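You operate a simulated robot arm through the tools that you are given. There is no shell and no other tool. Be economical: measure what you need, move in short steps, check, and stop when the job is done.

Carry out the task below with a simulated robot arm. There is one attempt and no reset: what you move stays moved.

TASK
Warm the sample mould up to the heat on the yellow card.
Fine: lid shut and clamped first; set the heat knob, switch the heater on and wait for the green lamp.
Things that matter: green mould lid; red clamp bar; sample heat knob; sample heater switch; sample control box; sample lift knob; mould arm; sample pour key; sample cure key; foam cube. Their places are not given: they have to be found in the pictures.

It is judged by the outcome, as a careful person would: the job done as asked, and still so three seconds after it is handed in. It fails if anything else is knocked over, pushed out of place, dropped, spilled or broken.

THE ROBOT
A 7-joint arm with a two-finger parallel gripper, fixed in place. Base frame: the origin is at the foot of the arm, x ahead of it, y to its left, z up; the work surface is at about z = 0.004. Lengths are in m, angles in rad, forces in N, time in s.
With the tool pointing down near the work surface it reaches from about 0.22 to 0.58 m from the base axis. Its first joint turns from -1.152 to 1.152 rad. Payload 2.5 kg.
Tool frame: the origin (TCP) lies between the finger pads and is the grasp point; the fingertips stand 0.023 m ahead of it; z points along the fingers, y is the line along which they close. The gripper opens to 0.094 m. The fingers are 0.038 m wide and 0.01 m thick; the gripper's body (0.054 by 0.096 m) begins 0.039 m behind the TCP.
Orientation is that of the tool frame in the base frame, as [roll, pitch, yaw] about the fixed x, y, z axes, in that order (R = Rz(yaw) Ry(pitch) Rx(roll)). With the fingers straight down and closing along the base's y, the tool's x points along the base's -x, its y along +y and its z along -z.

THE INTERFACE
- The arm moves only by the tool servo_tool. Its argument "series" is a list of rows, each an object (a shift or turn left out is 0, a gripper value left out holds the last) with "delta_pos": the shift along the tool's x, y, z in units of 200 mm (1.0 is 200 mm), a list of three; "angular": the turn, a rotation vector about the tool's x, y, z in units of 60 degrees (1.0 is 60 degrees), a list of three; "grip": the gripper command, from -1 (shut) to 1 (fully open), values between in proportion. In form: [{"delta_pos": [tx, ty, tz], "angular": [ax, ay, az], "grip": grip}, ...]. A call has 1 to 10 rows; each row is the pose to reach, as a shift and turn from the pose commanded when the call began, along the tool's axes at that moment. A call with a number of a shift or a turn outside -1 to 1 is refused whole. A row lasts 0.2 s, in which the tool goes at most 0.05 m and 0.15 rad; a call with a longer step from one row to the next is refused whole, and so is a gripper value outside its range. A pose out of reach is approached as far as the arm can. The call stops where the force on the tool passes 70 N (or 10 N more than at its start, if that is more) or the arm is blocked; 0.2 s more then pass. The fingers move at their own pace (about 0.108 m/s each) and stop on an object; they squeeze with about 22 N. The grip force told is the motor's: it shows also when the fingers shut on nothing. Time passes only in rows, and 0.2 s behind the last, so rows that repeat a pose let the fingers close. It gives the time, the measured TCP pose, the force on the tool (base axes), the opening and the grip force at its end, in the units of the frame above (readings bear some noise), and new pictures: "views" is both (left out), scene, wrist or none.
- Cameras (640 x 400 px; columns grow to the right, rows downward): "scene" is fixed at [0.0967, -0.3963, 0.5408]; the picture's right is [0.95, -0.31, 0.00], its down [-0.19, -0.58, -0.80] and it looks along [0.25, 0.76, -0.60] (base axes); focal length 325 px, centre (320, 200). "wrist" rides on the gripper at [-0.039, 0, -0.044] in the tool frame; the picture's right is [0.00, -1.00, 0.00], its down [0.97, 0.00, -0.24] and it looks along [0.24, 0.00, 0.97] (tool axes); focal length 218 px, centre (320, 200).
- probe_pixels(camera, pixels): there is no depth. For up to 12 entries [column, row, z] of the newest picture of that camera ("zoom" is the newest enlarged one), the place [x, y] in the base frame at which the ray of that pixel passes the height z, good to about 0.002 m. No time passes.
- close_up(camera, box): a new picture of the part [left, top, right, bottom] of that camera's present view, enlarged. No time passes.
- sign_off(): hands the job in; it is judged then, once.

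Work in short steps. Measure before you move; look again where a grasp or a placing could have gone wrong, and mend it. You have 80 turns and 120 pictures in all, the two below and enlarged ones among them. Open the gripper and draw the arm clear of the work before you hand the job in, unless the task says otherwise; then end with one line.

The tools are called after "Call:" as a command line: name --argument value ..., lists and objects as JSON in quotes. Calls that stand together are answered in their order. servo_tool: Moves the arm, as the interface text tells. Its arguments: {"type":"object","properties":{"series":{"type":"array","items":{"type":"object","properties":{"delta_pos":{"type":"array","items":{"type":"number"}},"angular":{"type":"array","items":{"type":"number"}},"grip":{"type":"number"}}}},"views":{"type":"string","enum":["both","scene","wrist","none"]}},"required":["series"]} The other tools are called the same way: probe_pixels (camera, pixels) gives the place at which the rays of pixels pass given heights; close_up (camera, box) takes an enlarged picture of a part of a camera's view; sign_off () hands the job in.

At the start:

```text
t: 0.0
tcp_pos: [0.3051, 0.0768, 0.3148]
tcp_rot: [-3.141, 0.002, 3.141]
wrist_force: [-0.8, 0.1, -0.9]
width: 0.0938
grip_force: 0.1
```

scene: 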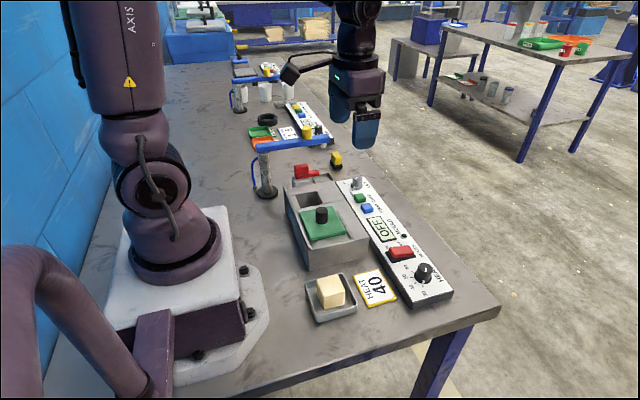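
wrist: 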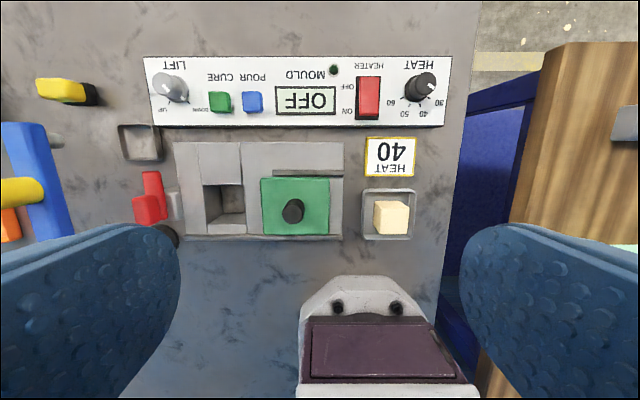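

The pictures show the mould with the green lid beside its opening, a red clamp at left and a control box beyond. I take close looks first.

Call:
close_up --camera "scene" --box '[240, 140, 460, 320]'

Call:
close_up --camera "wrist" --box '[110, 50, 460, 260]'

```text
2.22 times, centred on (350, 230) of scene
```

zoom: 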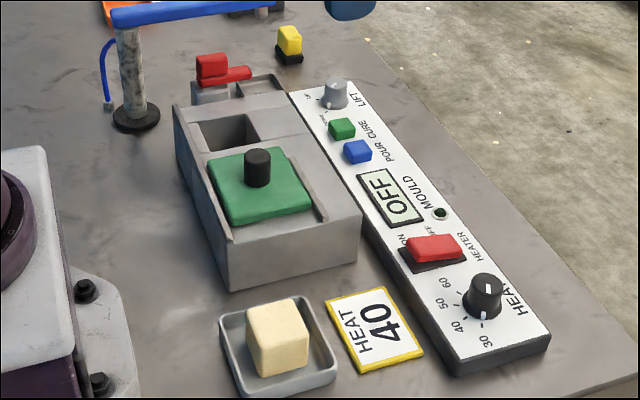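

```text
1.83 times, centred on (285, 155) of wrist
```

zoom: 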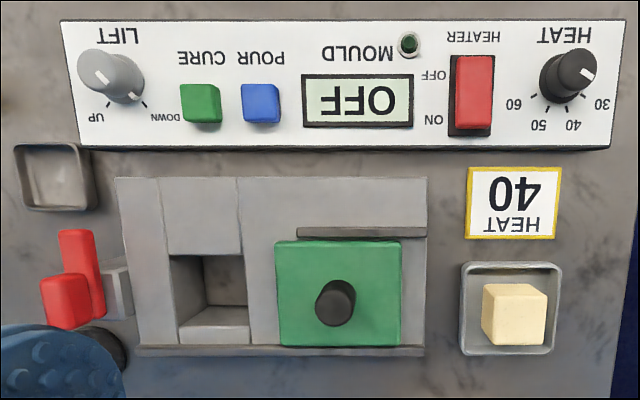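

I'll probe the key points in both cameras at several heights, to triangulate.

Call:
probe_pixels --camera "wrist" --pixels '[[293, 211, 0.05], [293, 211, 0.1], [261, 178, 0.05], [330, 235, 0.05], [205, 184, 0.05], [244, 224, 0.05], [420, 85, 0.03], [420, 85, 0.06], [368, 97, 0.04], [150, 208, 0.05], [150, 208, 0.1], [153, 178, 0.05]]'

Call:
probe_pixels --camera "scene" --pixels '[[321, 210, 0.05], [321, 210, 0.1], [299, 215, 0.05], [347, 233, 0.05], [330, 208, 0.05], [424, 270, 0.03], [424, 270, 0.06], [401, 252, 0.04], [312, 169, 0.05], [312, 169, 0.1], [326, 173, 0.05], [304, 239, 0.05]]'

```text
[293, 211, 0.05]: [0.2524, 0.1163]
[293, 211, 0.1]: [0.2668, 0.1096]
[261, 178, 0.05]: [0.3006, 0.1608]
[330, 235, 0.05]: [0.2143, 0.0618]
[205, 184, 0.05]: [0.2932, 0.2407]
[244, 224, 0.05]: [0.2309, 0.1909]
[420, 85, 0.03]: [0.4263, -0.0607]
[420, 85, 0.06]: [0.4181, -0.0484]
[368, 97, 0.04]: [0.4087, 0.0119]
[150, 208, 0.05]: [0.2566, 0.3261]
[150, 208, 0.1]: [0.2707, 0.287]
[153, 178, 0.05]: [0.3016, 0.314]
```

```text
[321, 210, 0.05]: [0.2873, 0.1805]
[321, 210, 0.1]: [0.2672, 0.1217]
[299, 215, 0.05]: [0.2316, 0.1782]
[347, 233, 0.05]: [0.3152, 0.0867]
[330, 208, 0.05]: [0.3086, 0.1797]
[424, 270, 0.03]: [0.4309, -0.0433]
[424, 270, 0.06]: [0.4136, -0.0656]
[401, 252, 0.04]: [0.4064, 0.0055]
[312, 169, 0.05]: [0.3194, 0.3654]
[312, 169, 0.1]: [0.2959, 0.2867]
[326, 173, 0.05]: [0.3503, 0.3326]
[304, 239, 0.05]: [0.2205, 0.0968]
```

Lid knob top is at about (0.267, 0.109, 0.107). I move over the clamp to see it better.

Call:
servo_tool --series '[{"delta_pos": [0, 0.2, 0]}, {"delta_pos": [0, 0.4, 0]}, {"delta_pos": [0, 0.6, 0]}, {"delta_pos": [0, 0.75, 0]}, {"delta_pos": [0, 0.75, 0]}]'

Call:
close_up --camera "wrist" --box '[220, 100, 480, 260]'

Call:
close_up --camera "scene" --box '[270, 150, 370, 220]'

```text
t: 1.2
tcp_pos: [0.3063, 0.2275, 0.3166]
tcp_rot: [-3.141, 0.001, 3.14]
wrist_force: [-0.5, -0.3, 0.5]
width: 0.0938
grip_force: 0.1
```

scene: 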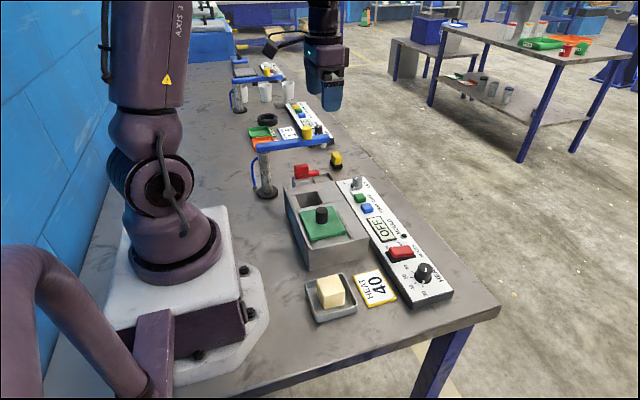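
wrist: 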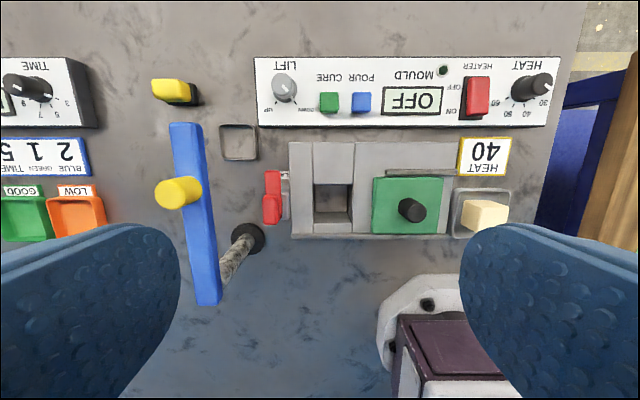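

```text
2.46 times, centred on (350, 180) of wrist
```

zoom: 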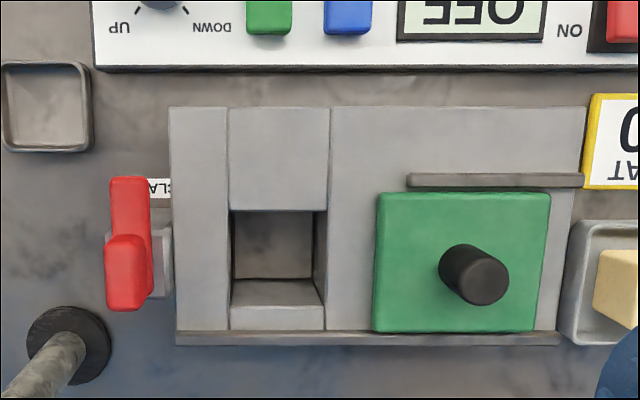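

```text
5.71 times, centred on (320, 185) of scene
```

zoom: 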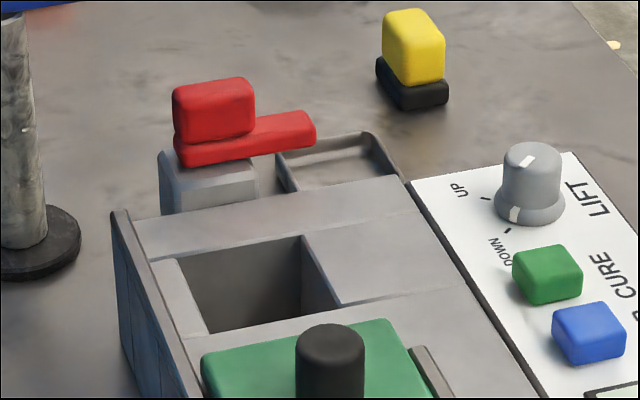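

Triangulating the clamp and the cavity corners.

Call:
probe_pixels --camera "wrist" --pixels '[[270.8, 208.5, 0.08], [270.8, 208.5, 0.12], [272.8, 171.9, 0.07], [272.8, 171.9, 0.1], [313.9, 184.5, 0.06], [353.3, 184.5, 0.06], [373, 177, 0.075], [442, 178, 0.075], [373, 233, 0.075], [407, 205, 0.1], [291, 236, 0.06], [447, 236, 0.06]]'

Call:
probe_pixels --camera "scene" --pixels '[[301.3, 166.3, 0.08], [301.3, 166.3, 0.12], [316.5, 170.6, 0.07], [316.5, 170.6, 0.1], [317, 191.5, 0.06], [323.5, 203, 0.06], [331, 206, 0.075], [299, 216, 0.075], [304, 241, 0.075], [347, 233, 0.075], [321, 210, 0.11], [284, 187, 0.07]]'

```text
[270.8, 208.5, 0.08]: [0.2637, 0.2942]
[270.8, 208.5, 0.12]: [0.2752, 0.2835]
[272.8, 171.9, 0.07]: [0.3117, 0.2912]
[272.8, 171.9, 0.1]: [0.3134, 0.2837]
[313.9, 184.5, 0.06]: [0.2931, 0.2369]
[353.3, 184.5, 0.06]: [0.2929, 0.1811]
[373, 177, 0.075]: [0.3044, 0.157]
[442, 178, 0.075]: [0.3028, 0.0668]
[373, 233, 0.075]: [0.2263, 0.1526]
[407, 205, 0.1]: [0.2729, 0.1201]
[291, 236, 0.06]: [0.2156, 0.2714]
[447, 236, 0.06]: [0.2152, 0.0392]
```

```text
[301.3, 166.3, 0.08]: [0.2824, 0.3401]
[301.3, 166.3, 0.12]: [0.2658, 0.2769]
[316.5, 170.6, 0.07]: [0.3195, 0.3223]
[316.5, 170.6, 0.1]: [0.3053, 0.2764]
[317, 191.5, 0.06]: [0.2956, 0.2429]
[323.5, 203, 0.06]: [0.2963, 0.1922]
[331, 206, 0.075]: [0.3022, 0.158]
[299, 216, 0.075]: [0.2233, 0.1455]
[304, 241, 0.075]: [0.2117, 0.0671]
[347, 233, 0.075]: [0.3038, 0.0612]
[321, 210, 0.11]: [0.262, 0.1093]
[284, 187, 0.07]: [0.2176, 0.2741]
```

Lid is centred at about (0.265, 0.110), its knob top at z≈0.108, and the cavity is centred near y=0.21. The clamp handle top is at (0.27, 0.283, 0.115). I move above the lid knob with a partial opening.

Call:
servo_tool --series '[{"delta_pos": [0.05, -0.2, 0], "grip": 0.28}, {"delta_pos": [0.1, -0.4, 0.05]}, {"delta_pos": [0.21, -0.59, 0.1]}, {"delta_pos": [0.21, -0.59, 0.3]}, {"delta_pos": [0.21, -0.59, 0.5]}, {"delta_pos": [0.21, -0.59, 0.7]}, {"delta_pos": [0.21, -0.59, 0.7]}]'

```text
t: 2.8
tcp_pos: [0.2657, 0.1067, 0.1747]
tcp_rot: [3.142, 0.001, 3.141]
wrist_force: [0.0, -0.1, 0.0]
width: 0.0601
grip_force: 0.1
```

scene: 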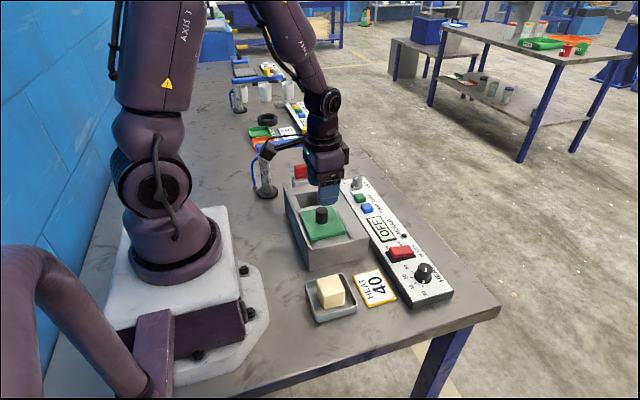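
wrist: 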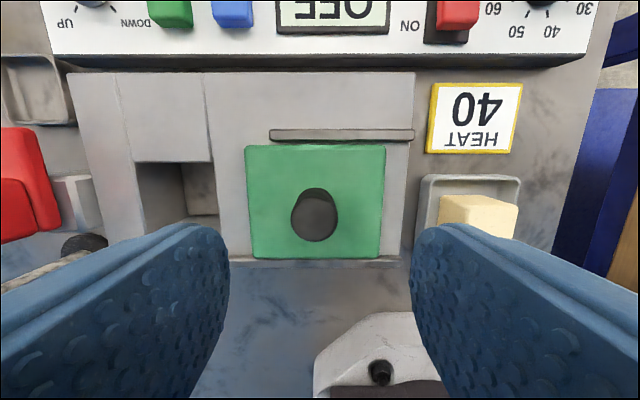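

The knob is centred between the fingers (col 315, row 218). I descend to z≈0.107 and close.

Call:
servo_tool --series '[{"delta_pos": [0, 0.01, 0.17]}, {"delta_pos": [0, 0.01, 0.335]}, {"delta_pos": [0, 0.01, 0.335], "grip": -1}, {"delta_pos": [0, 0.01, 0.335]}, {"delta_pos": [0, 0.01, 0.335]}]'

```text
t: 4.0
tcp_pos: [0.2644, 0.1105, 0.1083]
tcp_rot: [3.14, 0.0, 3.141]
wrist_force: [1.3, 9.9, -15.8]
width: 0.0254
grip_force: 44.9
```

scene: 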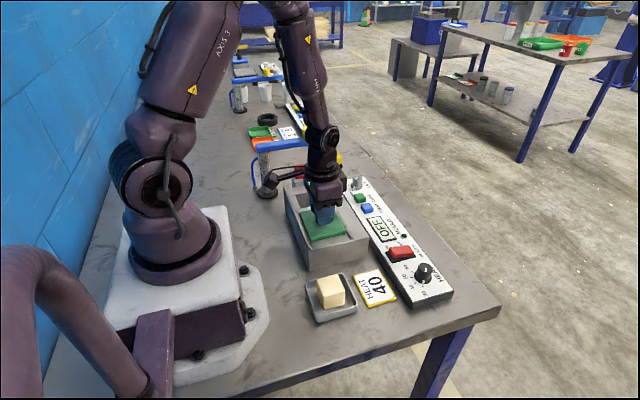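
wrist: 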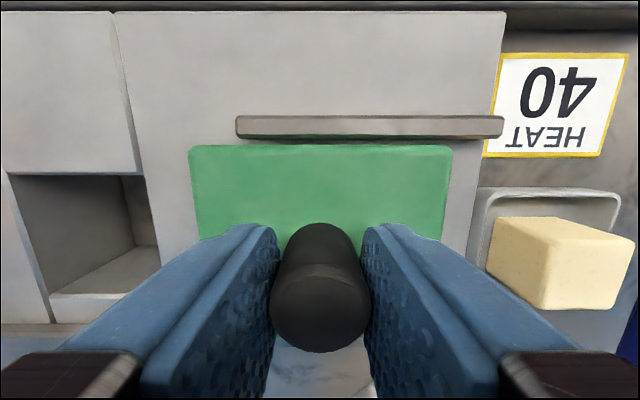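

Knob held (0.025 m). I slide the lid towards +y in small steps.

Call:
servo_tool --series '[{"delta_pos": [0, 0.05, 0]}, {"delta_pos": [0, 0.1, 0]}, {"delta_pos": [0, 0.17, 0]}, {"delta_pos": [0, 0.24, 0]}, {"delta_pos": [0, 0.31, 0]}, {"delta_pos": [0, 0.38, 0]}, {"delta_pos": [0, 0.42, 0]}]'

```text
t: 5.6
tcp_pos: [0.2664, 0.1944, 0.1093]
tcp_rot: [3.138, 0.003, 3.139]
wrist_force: [10.4, -0.4, 14.2]
width: 0.0257
grip_force: 45.1
```

scene: 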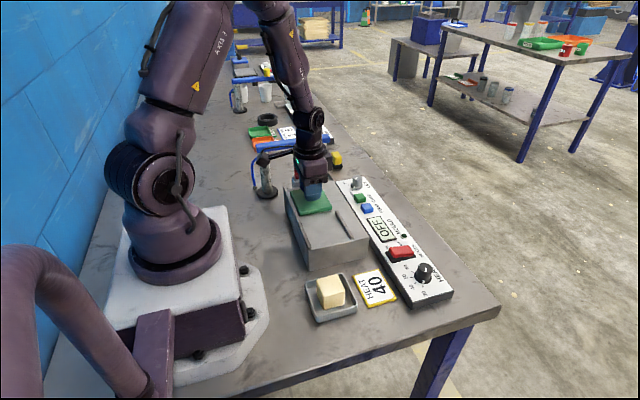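
wrist: 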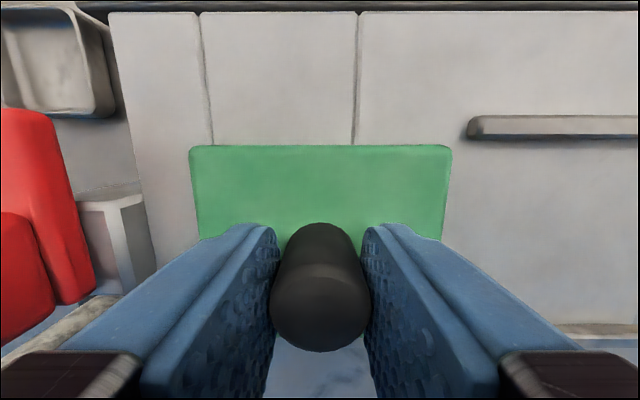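

The lid slides freely; the slot centre (col ~280) is a bit further left. I continue gently ~15 mm.

Call:
servo_tool --series '[{"delta_pos": [0, 0.02, 0]}, {"delta_pos": [0, 0.04, 0]}, {"delta_pos": [0, 0.06, 0]}, {"delta_pos": [0, 0.075, 0]}, {"delta_pos": [0, 0.075, 0]}]'

```text
t: 6.8
tcp_pos: [0.266, 0.2115, 0.1092]
tcp_rot: [3.137, 0.005, 3.14]
wrist_force: [6.5, -2.8, 35.5]
width: 0.0257
grip_force: 45.0
```

scene: 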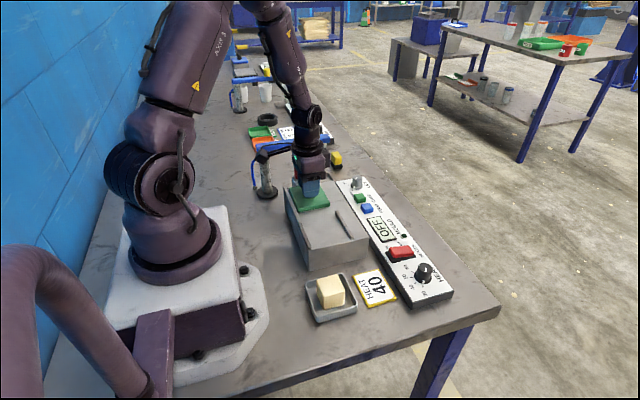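
wrist: 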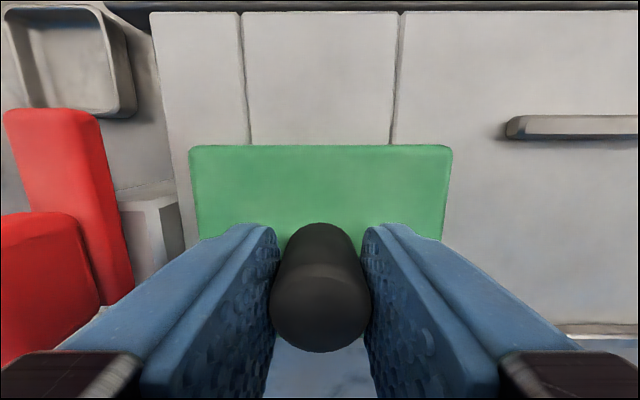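

The slot is now centred under the lid. I test for an end stop with a few mm more.

Call:
servo_tool --series '[{"delta_pos": [0, 0.01, 0]}, {"delta_pos": [0, 0.02, 0]}, {"delta_pos": [0, 0.02, 0]}]' --views "wrist"

```text
t: 7.6
tcp_pos: [0.2664, 0.2108, 0.1082]
tcp_rot: [-3.137, -0.001, 3.134]
wrist_force: [4.0, -33.4, 41.5]
width: 0.0255
grip_force: 44.6
```

wrist: 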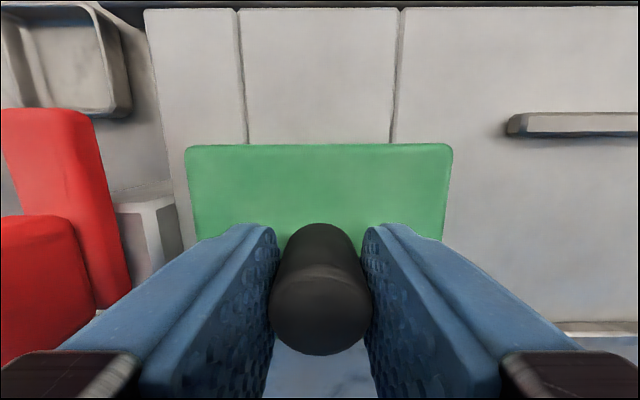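

An end stop is felt (-33 N in y) at y≈0.211: the lid is shut. I release and rise.

Call:
servo_tool --series '[{"delta_pos": [0, -0.02, 0]}, {"delta_pos": [0, -0.02, 0], "grip": 0.2}, {"delta_pos": [0, -0.02, 0]}, {"delta_pos": [0, -0.02, -0.15]}, {"delta_pos": [0, -0.02, -0.35]}, {"delta_pos": [0, -0.02, -0.55]}, {"delta_pos": [0, 0.1, -0.65]}, {"delta_pos": [0, 0.1, -0.65]}]'

Call:
close_up --camera "wrist" --box '[150, 100, 400, 260]'

```text
t: 9.4
tcp_pos: [0.2645, 0.2348, 0.2361]
tcp_rot: [3.141, 0.003, 3.141]
wrist_force: [-0.1, 0.1, 0.8]
width: 0.0565
grip_force: 0.0
```

scene: 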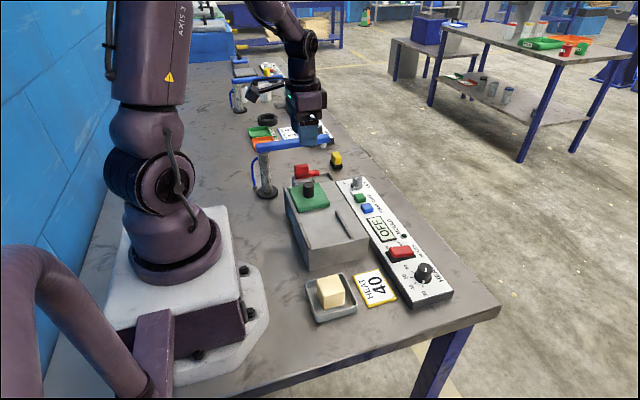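
wrist: 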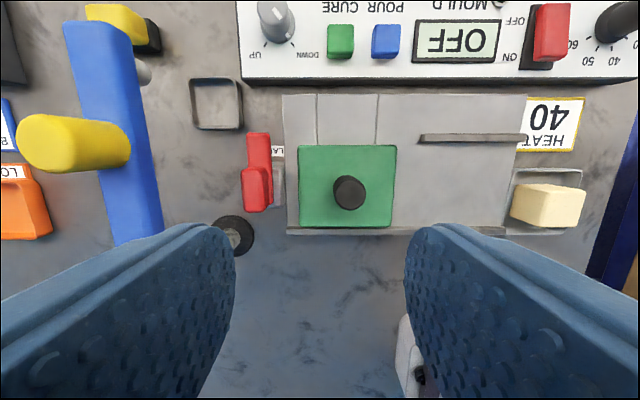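

```text
2.50 times, centred on (275, 180) of wrist
```

zoom: 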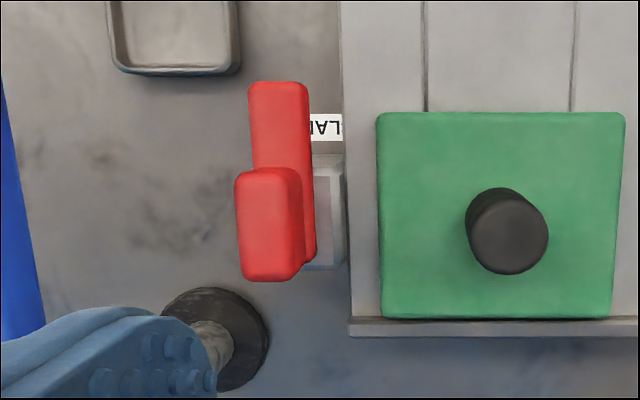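

Measure the clamp's extents.

Call:
probe_pixels --camera "zoom" --pixels '[[250, 85, 0.095], [305, 85, 0.095], [313, 262, 0.085], [236, 175, 0.115], [296, 175, 0.115], [240, 278, 0.115], [292, 278, 0.115], [345, 160, 0.07], [345, 265, 0.07], [312, 160, 0.07], [380, 115, 0.078], [623, 115, 0.078]]'

```text
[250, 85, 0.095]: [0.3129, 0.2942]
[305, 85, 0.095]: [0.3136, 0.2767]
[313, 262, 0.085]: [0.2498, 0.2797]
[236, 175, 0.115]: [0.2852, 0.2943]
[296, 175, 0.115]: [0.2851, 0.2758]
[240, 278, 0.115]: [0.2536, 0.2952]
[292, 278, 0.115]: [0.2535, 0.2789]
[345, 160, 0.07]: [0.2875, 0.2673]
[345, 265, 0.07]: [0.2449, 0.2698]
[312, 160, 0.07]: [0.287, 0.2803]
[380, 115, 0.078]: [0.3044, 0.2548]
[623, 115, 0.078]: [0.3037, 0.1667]
```

The bar likely pivots on the post under its handle. I check the blue arm's place for clearance.

Call:
probe_pixels --camera "wrist" --pixels '[[163, 235, 0.1], [163, 235, 0.15], [163, 235, 0.2], [130, 40, 0.1], [130, 40, 0.15], [130, 40, 0.2]]'

Call:
probe_pixels --camera "scene" --pixels '[[257, 150, 0.1], [257, 150, 0.15], [257, 150, 0.2], [333, 140, 0.1], [333, 140, 0.15], [333, 140, 0.2]]'

Call:
close_up --camera "scene" --box '[230, 110, 390, 210]'

```text
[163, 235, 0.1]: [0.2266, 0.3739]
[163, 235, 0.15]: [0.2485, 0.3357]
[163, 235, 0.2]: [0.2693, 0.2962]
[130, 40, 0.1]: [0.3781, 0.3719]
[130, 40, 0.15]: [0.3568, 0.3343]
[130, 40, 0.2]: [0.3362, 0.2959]
```

```text
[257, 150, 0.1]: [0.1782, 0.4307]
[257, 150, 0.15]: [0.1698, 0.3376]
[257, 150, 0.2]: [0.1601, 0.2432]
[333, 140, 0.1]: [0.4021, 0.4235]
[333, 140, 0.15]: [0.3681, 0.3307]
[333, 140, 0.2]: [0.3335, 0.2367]
```

```text
4.00 times, centred on (310, 160) of scene
```

zoom: 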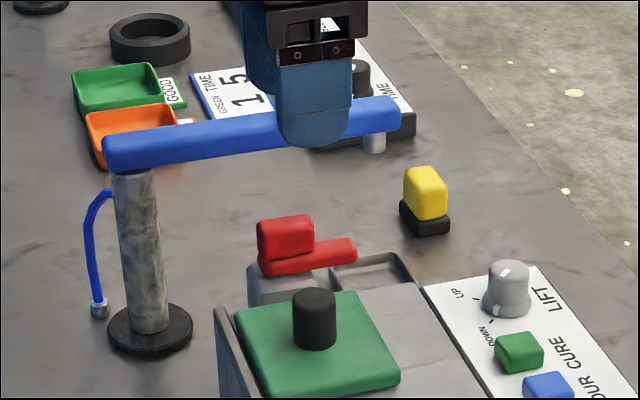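

Blue bar is near z≈0.15, y≥0.335. I need its top height precisely, since the gripper body passes near it.

Call:
close_up --camera "wrist" --box '[20, 0, 260, 150]'

Call:
close_up --camera "scene" --box '[245, 125, 341, 185]'

```text
2.67 times, centred on (140, 75) of wrist
```

zoom: 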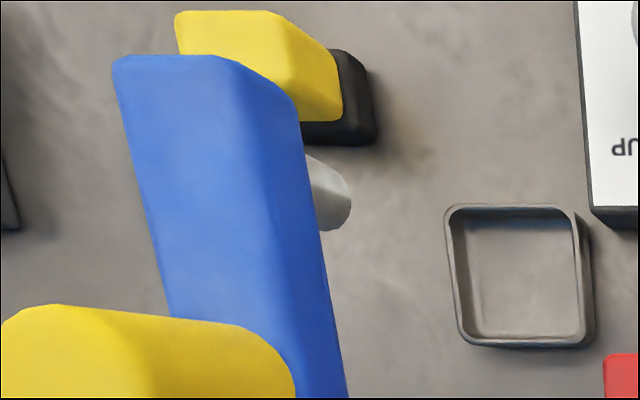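

```text
6.67 times, centred on (293, 155) of scene
```

zoom: 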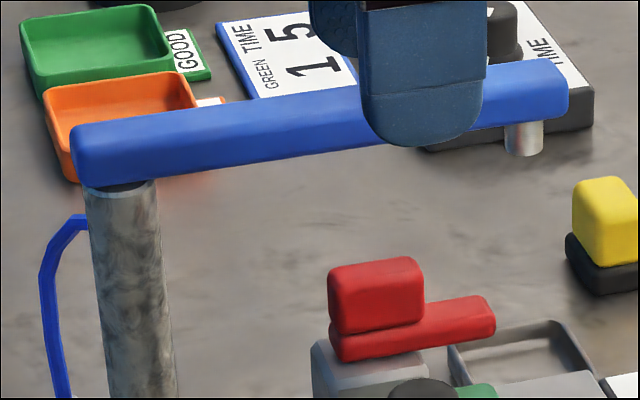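

Call:
probe_pixels --camera "wrist" --pixels '[[110, 24.4, 0.14], [110, 24.4, 0.16], [110, 24.4, 0.18], [131.4, 42, 0.12], [131.4, 42, 0.14], [131.4, 42, 0.16]]'

Call:
probe_pixels --camera "scene" --pixels '[[329.7, 135.8, 0.14], [329.7, 135.8, 0.16], [329.7, 135.8, 0.18], [330.2, 140.7, 0.12], [330.2, 140.7, 0.14], [330.2, 140.7, 0.16]]'

```text
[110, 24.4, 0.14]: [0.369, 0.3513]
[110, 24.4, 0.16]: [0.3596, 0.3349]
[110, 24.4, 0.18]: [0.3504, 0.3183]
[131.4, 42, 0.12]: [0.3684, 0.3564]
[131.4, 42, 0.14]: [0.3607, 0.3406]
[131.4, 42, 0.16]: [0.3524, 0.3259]
```

```text
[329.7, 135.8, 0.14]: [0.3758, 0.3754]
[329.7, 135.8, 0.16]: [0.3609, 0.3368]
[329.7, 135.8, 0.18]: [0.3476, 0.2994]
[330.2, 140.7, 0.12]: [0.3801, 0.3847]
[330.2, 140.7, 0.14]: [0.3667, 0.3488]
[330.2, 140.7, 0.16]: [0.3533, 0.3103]
```

Blue bar top ≈0.162, y≥0.336: a 90° twist of the hand would pass too close. Plan: turn the hand 90° here, grip the handle's ends along x, twist the bar ~30°, then push it the rest with closed fingers.

Call:
servo_tool --series '[{"angular": [0, 0, -0.14]}, {"angular": [0, 0, -0.28]}, {"angular": [0, 0, -0.42]}, {"angular": [0, 0, -0.56]}, {"angular": [0, 0, -0.7]}, {"angular": [0, 0, -0.84]}, {"angular": [0, 0, -0.98]}, {"angular": [0, 0, -1.0]}]' --views "none"

Call:
servo_tool --series '[{"angular": [0, 0, -0.14]}, {"angular": [0, 0, -0.28]}, {"angular": [0, 0, -0.42]}, {"angular": [0, 0, -0.5]}, {"angular": [0, 0, -0.5]}]'

```text
t: 11.2
tcp_pos: [0.2639, 0.2339, 0.236]
tcp_rot: [-3.14, 0.002, -2.094]
wrist_force: [-0.4, 0.6, -0.8]
width: 0.0565
grip_force: 0.1
```

```text
t: 12.4
tcp_pos: [0.2634, 0.2337, 0.2382]
tcp_rot: [-3.138, 0.0, -1.57]
wrist_force: [0.2, -0.4, 0.7]
width: 0.0563
grip_force: 0.1
```

scene: 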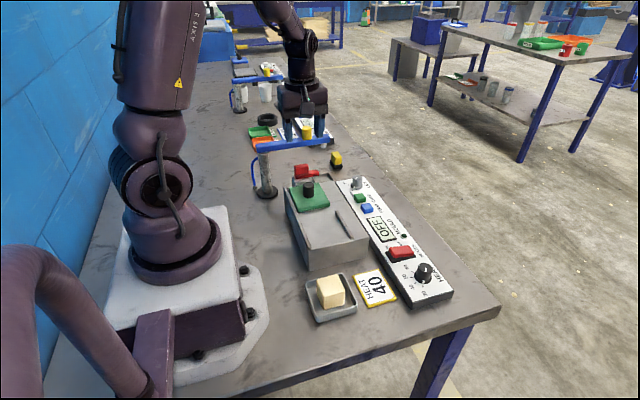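
wrist: 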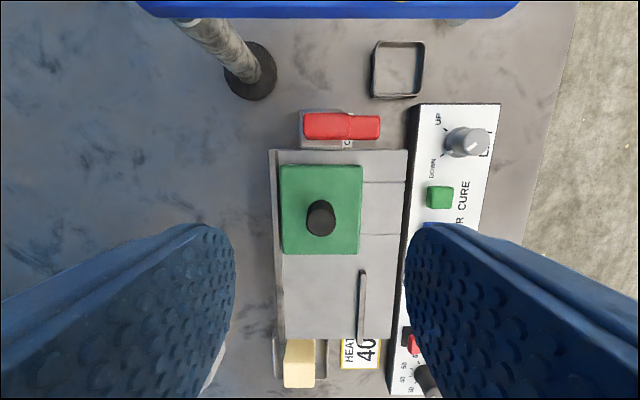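

Hand turned. Close look at the clamp from here.

Call:
close_up --camera "wrist" --box '[270, 90, 430, 190]'

Call:
close_up --camera "scene" --box '[245, 60, 405, 160]'

```text
4.00 times, centred on (350, 140) of wrist
```

zoom: 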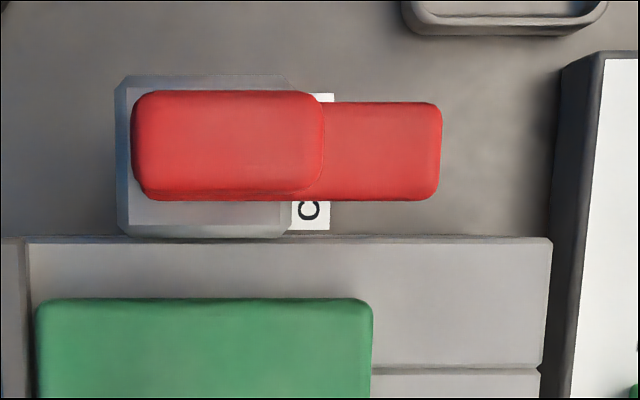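

```text
4.00 times, centred on (325, 110) of scene
```

zoom: 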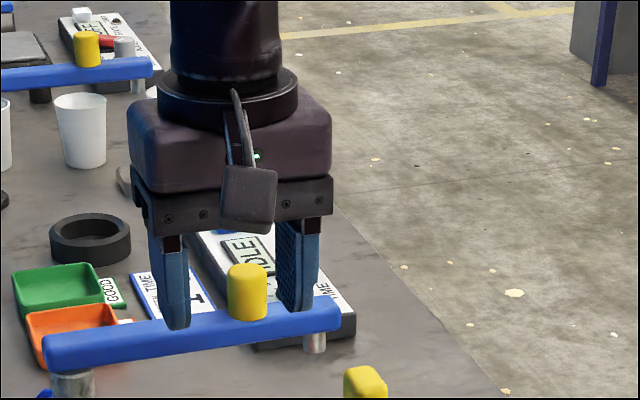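

Call:
close_up --camera "wrist" --box '[270, 90, 430, 190]'

Call:
probe_pixels --camera "wrist" --pixels '[[302.8, 126, 0.115], [350.8, 126, 0.115], [326, 112.8, 0.115], [326, 137, 0.115], [380.5, 128, 0.096], [299, 128, 0.078], [341, 128, 0.078]]'

```text
4.00 times, centred on (350, 140) of wrist
```

zoom: 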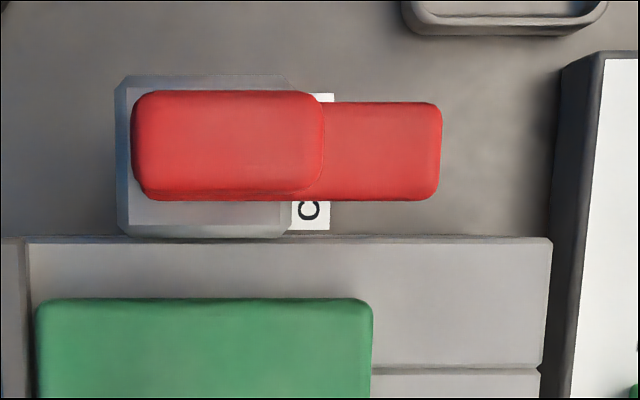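

```text
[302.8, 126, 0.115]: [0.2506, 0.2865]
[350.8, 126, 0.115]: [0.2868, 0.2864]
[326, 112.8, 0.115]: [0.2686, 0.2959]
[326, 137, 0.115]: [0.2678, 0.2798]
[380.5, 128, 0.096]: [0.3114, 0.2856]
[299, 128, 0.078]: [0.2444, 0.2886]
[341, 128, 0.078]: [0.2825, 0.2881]
```

Handle spans x 0.251–0.287, centre (0.2687, 0.287), top ≈0.115. I move over it and down to z≈0.15.

Call:
servo_tool --series '[{"delta_pos": [-0.13, -0.025, 0]}, {"delta_pos": [-0.26, -0.025, 0]}, {"delta_pos": [-0.26, -0.025, 0.2]}, {"delta_pos": [-0.26, -0.025, 0.4]}, {"delta_pos": [-0.26, -0.025, 0.4]}]'

Call:
close_up --camera "scene" --box '[245, 110, 373, 190]'

```text
t: 13.6
tcp_pos: [0.2708, 0.2868, 0.1585]
tcp_rot: [-3.14, 0.003, -1.572]
wrist_force: [1.3, 0.0, -0.1]
width: 0.0568
grip_force: 0.0
```

scene: 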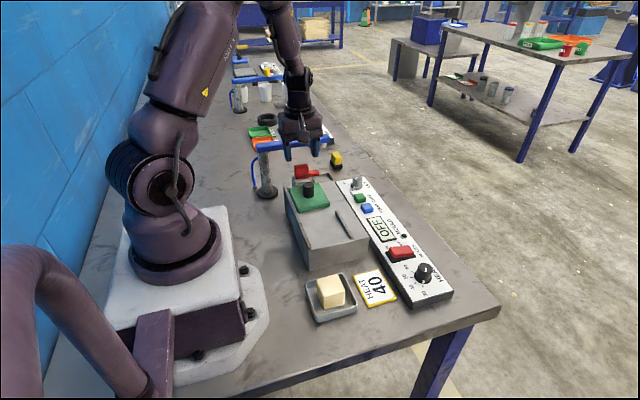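
wrist: 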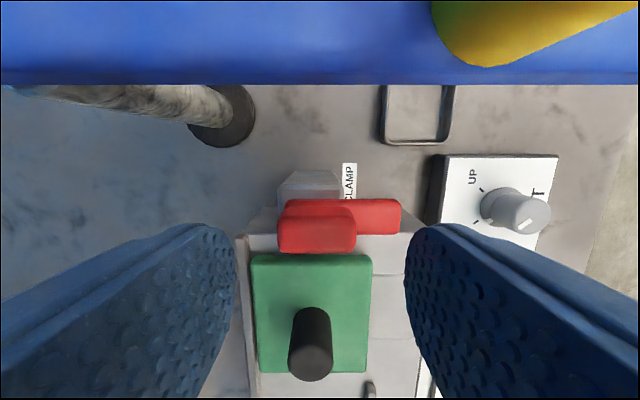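

```text
5.00 times, centred on (309, 150) of scene
```

zoom: 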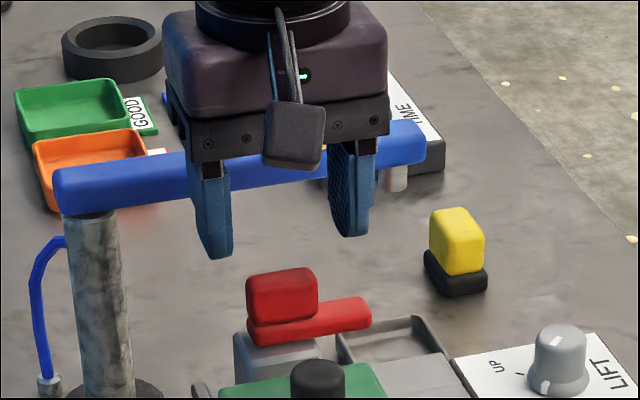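

Handle is centred (cols 278–355). I descend ~34 mm so the fingertips stay above the bar, and close.

Call:
servo_tool --series '[{"delta_pos": [0, 0, 0.09]}, {"delta_pos": [0, 0, 0.165]}, {"delta_pos": [0, 0, 0.165], "grip": -1}, {"delta_pos": [0, 0, 0.165]}, {"delta_pos": [0, 0, 0.165]}]'

Call:
close_up --camera "scene" --box '[245, 120, 373, 200]'

```text
t: 14.8
tcp_pos: [0.2691, 0.2888, 0.1251]
tcp_rot: [-3.141, 0.0, -1.569]
wrist_force: [-7.5, -3.1, 6.1]
width: 0.0358
grip_force: 45.2
```

scene: 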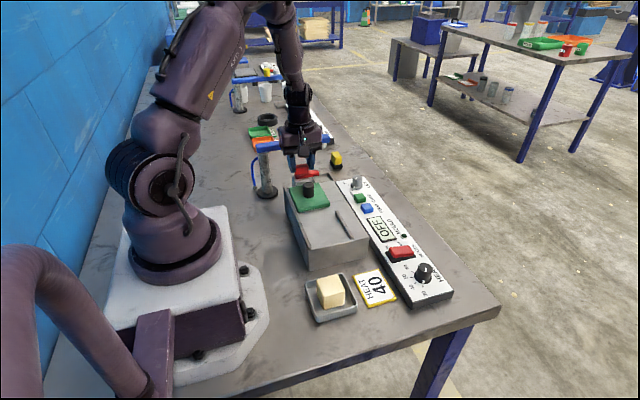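
wrist: 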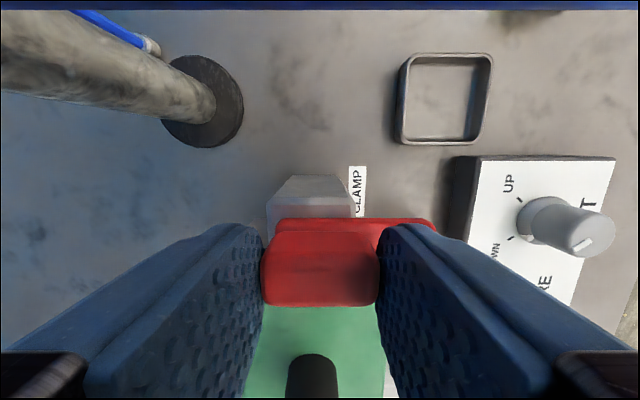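

```text
5.00 times, centred on (309, 160) of scene
```

zoom: 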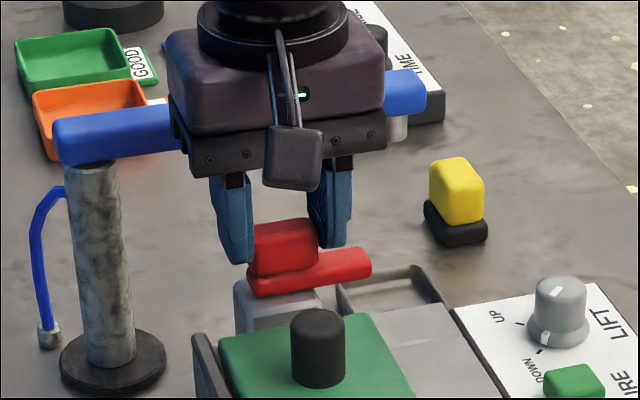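

Handle gripped (0.036 m). I try a small clockwise twist (17°) watching the force.

Call:
servo_tool --series '[{"angular": [0, 0, 0.1]}, {"angular": [0, 0, 0.2]}, {"angular": [0, 0, 0.28]}, {"angular": [0, 0, 0.28]}]'

Call:
close_up --camera "scene" --box '[245, 120, 373, 200]'

```text
t: 15.8
tcp_pos: [0.2694, 0.2868, 0.1248]
tcp_rot: [-3.141, 0.001, -1.865]
wrist_force: [-14.4, -3.3, 14.1]
width: 0.0357
grip_force: 44.7
```

scene: 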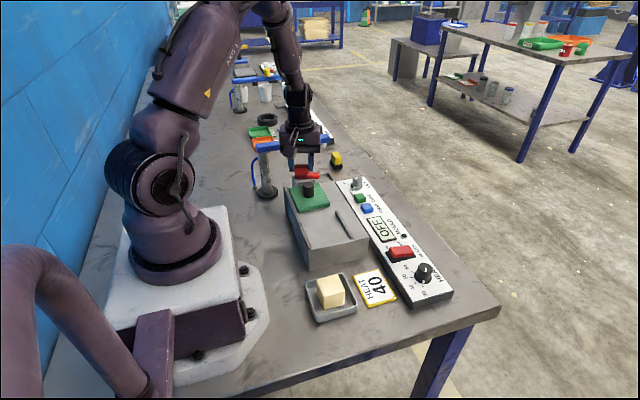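
wrist: 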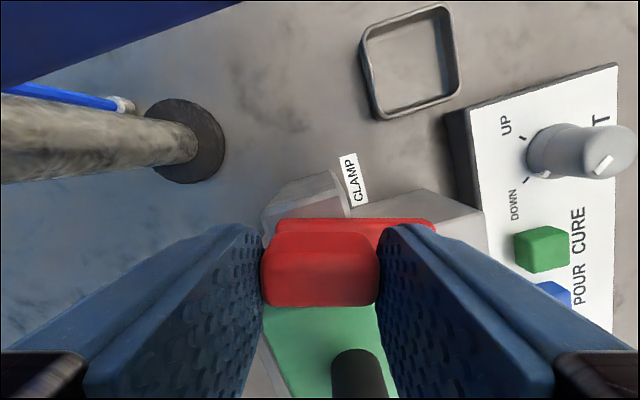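

```text
5.00 times, centred on (309, 160) of scene
```

zoom: 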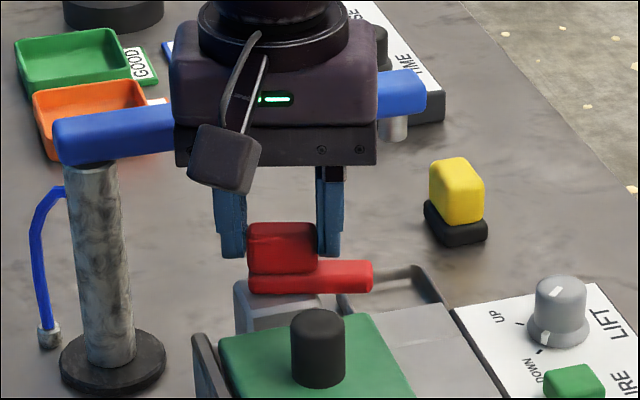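

The bar turns about the post with the hand. I twist to ~30° total, then release and rise.

Call:
servo_tool --series '[{"angular": [0, 0, 0.12]}, {"angular": [0, 0, 0.23]}, {"angular": [0, 0, 0.23]}, {"angular": [0, 0, 0.23], "grip": 0.2}, {"angular": [0, 0, 0.23]}, {"angular": [0, 0, 0.23]}]'

Call:
close_up --camera "scene" --box '[245, 120, 373, 200]'

```text
t: 17.2
tcp_pos: [0.2698, 0.2863, 0.1238]
tcp_rot: [-3.14, 0.001, -2.107]
wrist_force: [-0.3, -0.5, -0.1]
width: 0.0565
grip_force: 0.1
```

scene: 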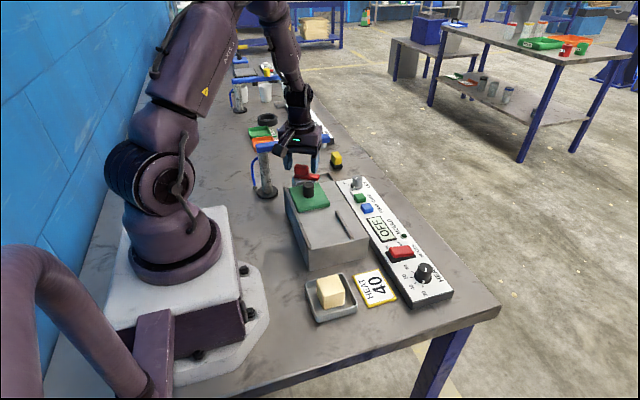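
wrist: 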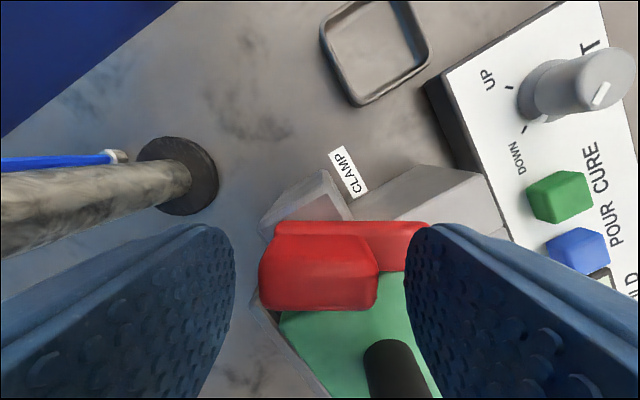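

```text
5.00 times, centred on (309, 160) of scene
```

zoom: 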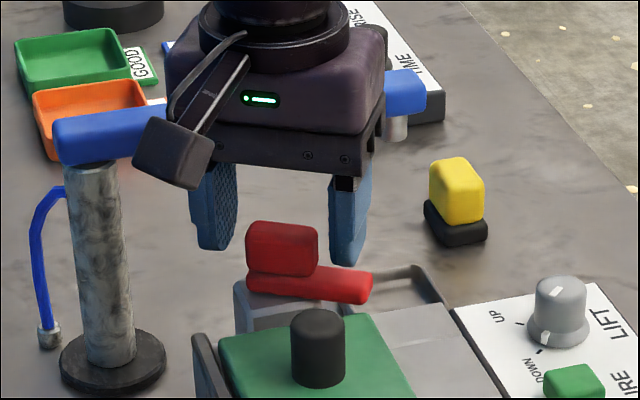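

Bar turned 30° and the handle is released. I rise, turn the hand a further 60° back to the first orientation, and close the fingers.

Call:
servo_tool --series '[{"delta_pos": [0, 0, -0.2]}, {"delta_pos": [0, 0, -0.4]}, {"delta_pos": [0, 0, -0.5]}]' --views "none"

Call:
servo_tool --series '[{"angular": [0, 0, 0.14], "grip": -1}, {"angular": [0, 0, 0.28]}, {"angular": [0, 0, 0.42]}, {"angular": [0, 0, 0.56]}, {"angular": [0, 0, 0.7]}, {"angular": [0, 0, 0.84]}, {"angular": [0, 0, 0.985]}, {"angular": [0, 0, 0.985]}]'

Call:
close_up --camera "wrist" --box '[240, 130, 400, 230]'

```text
t: 18.0
tcp_pos: [0.2684, 0.2875, 0.2251]
tcp_rot: [3.141, 0.002, -2.107]
wrist_force: [-0.1, -0.6, -0.6]
width: 0.0563
grip_force: 0.1
```

```text
refused: row 7 steps farther than a row can; nothing moved
```

```text
4.00 times, centred on (320, 180) of wrist
```

zoom: 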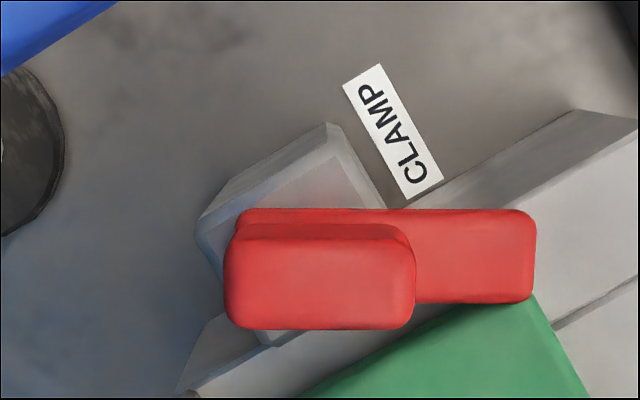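

Call:
servo_tool --series '[{"delta_pos": [-0.03, -0.15, 0], "grip": -1}, {"delta_pos": [-0.07, -0.32, 0], "angular": [0, 0, 0.14]}, {"delta_pos": [-0.07, -0.32, 0], "angular": [0, 0, 0.28]}, {"delta_pos": [-0.07, -0.32, 0], "angular": [0, 0, 0.42]}, {"delta_pos": [-0.07, -0.32, 0], "angular": [0, 0, 0.56]}, {"delta_pos": [-0.07, -0.32, 0], "angular": [0, 0, 0.7]}, {"delta_pos": [-0.07, -0.32, 0], "angular": [0, 0, 0.84]}, {"delta_pos": [-0.07, -0.32, 0], "angular": [0, 0, 0.98]}, {"delta_pos": [-0.07, -0.32, 0], "angular": [0, 0, 0.985]}]'

Call:
close_up --camera "scene" --box '[245, 120, 373, 200]'

```text
t: 20.0
tcp_pos: [0.3306, 0.2641, 0.2245]
tcp_rot: [3.139, 0.002, -3.14]
wrist_force: [0.0, -0.3, 0.0]
width: 0.0
grip_force: 22.2
```

scene: 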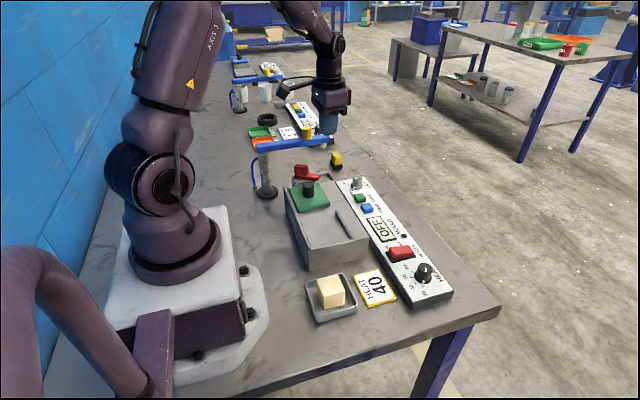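
wrist: 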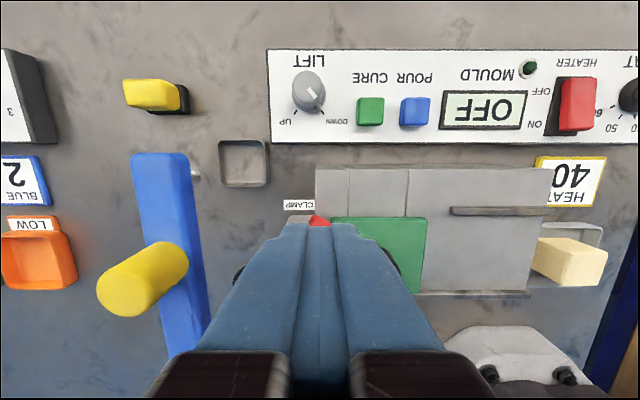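

```text
5.00 times, centred on (309, 160) of scene
```

zoom: 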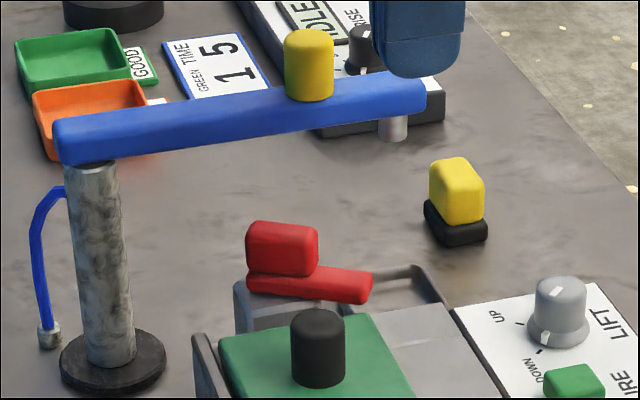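

Bar stands at 30°. I lower the closed fingers beside its tip on the +x side (x≈0.342, y≈0.272, fingertips z≈0.087).

Call:
servo_tool --series '[{"delta_pos": [-0.06, 0.04, 0]}, {"delta_pos": [-0.06, 0.04, 0.2]}, {"delta_pos": [-0.06, 0.04, 0.4]}, {"delta_pos": [-0.06, 0.04, 0.57]}, {"delta_pos": [-0.06, 0.04, 0.57]}]'

Call:
close_up --camera "scene" --box '[245, 120, 373, 200]'

```text
t: 21.2
tcp_pos: [0.3444, 0.2734, 0.1092]
tcp_rot: [-3.141, 0.001, -3.137]
wrist_force: [0.7, -0.1, -0.1]
width: 0.0002
grip_force: 22.0
```

scene: 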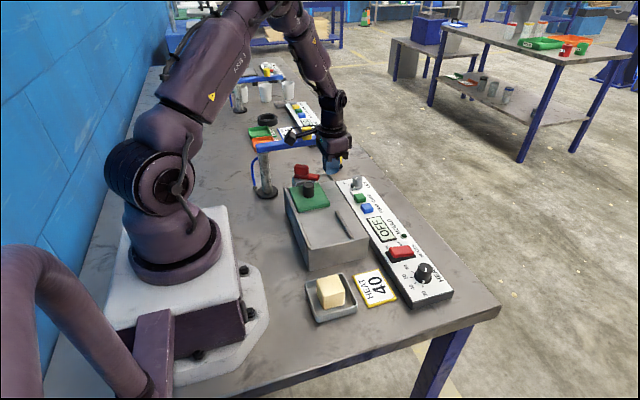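
wrist: 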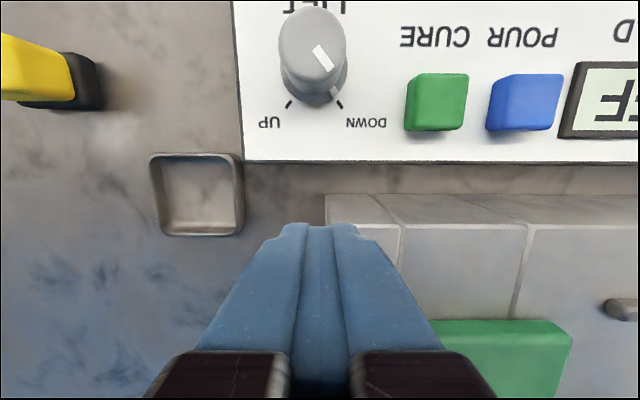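

```text
5.00 times, centred on (309, 160) of scene
```

zoom: 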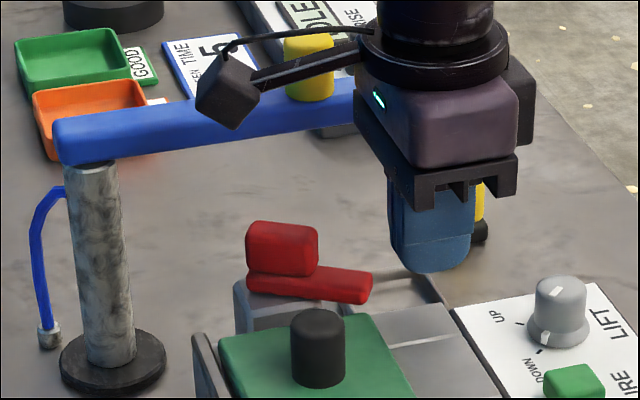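

Clear beside the tip. I push towards -x and then -y to swing the bar over the lid.

Call:
servo_tool --series '[{"delta_pos": [0.07, 0, 0]}, {"delta_pos": [0.1, -0.03, 0]}, {"delta_pos": [0.14, -0.07, 0]}, {"delta_pos": [0.18, -0.11, 0]}, {"delta_pos": [0.22, -0.125, 0]}, {"delta_pos": [0.22, -0.125, 0]}]'

Call:
close_up --camera "scene" --box '[245, 120, 373, 200]'

```text
t: 22.6
tcp_pos: [0.3005, 0.2491, 0.1113]
tcp_rot: [3.139, 0.001, -3.136]
wrist_force: [-0.4, -0.3, 0.4]
width: 0.0
grip_force: 22.2
```

scene: 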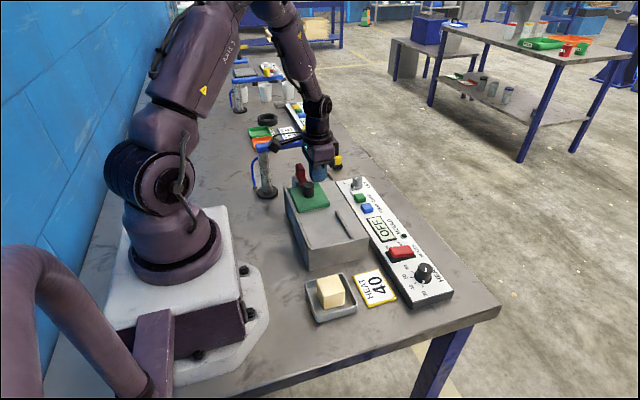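
wrist: 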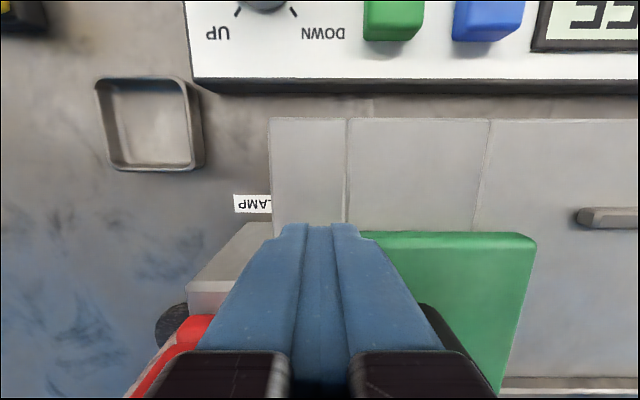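

```text
5.00 times, centred on (309, 160) of scene
```

zoom: 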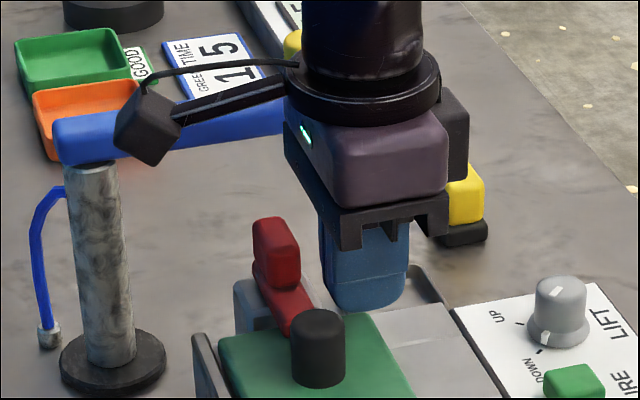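

Bar is nearly over the lid. I press further towards -x until a stop is felt.

Call:
servo_tool --series '[{"delta_pos": [0.015, 0, 0]}, {"delta_pos": [0.03, 0, 0]}, {"delta_pos": [0.045, 0, 0]}, {"delta_pos": [0.045, 0, 0]}]' --views "none"

Call:
close_up --camera "scene" --box '[245, 120, 373, 200]'

```text
t: 23.6
tcp_pos: [0.2916, 0.2473, 0.1091]
tcp_rot: [3.141, 0.003, -3.139]
wrist_force: [9.4, -1.4, -6.7]
width: 0.0
grip_force: 21.3
```

```text
5.00 times, centred on (309, 160) of scene
```

zoom: 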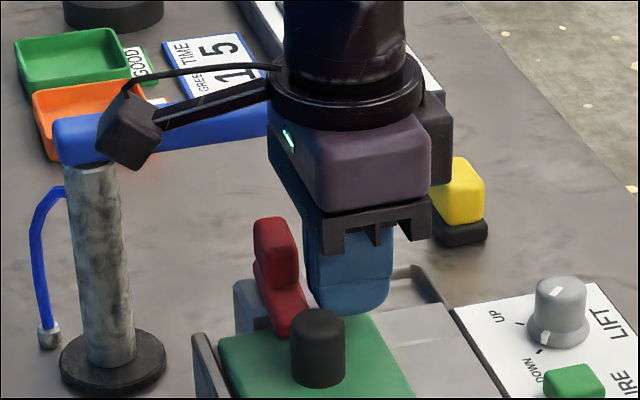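

Call:
servo_tool --series '[{"delta_pos": [0.01, 0, 0]}, {"delta_pos": [0.02, 0, 0]}, {"delta_pos": [0.02, 0, 0]}]' --views "none"

```text
t: 24.4
tcp_pos: [0.2917, 0.2473, 0.1101]
tcp_rot: [3.137, 0.011, 3.142]
wrist_force: [37.2, -0.2, -26.7]
width: 0.0
grip_force: 22.0
```

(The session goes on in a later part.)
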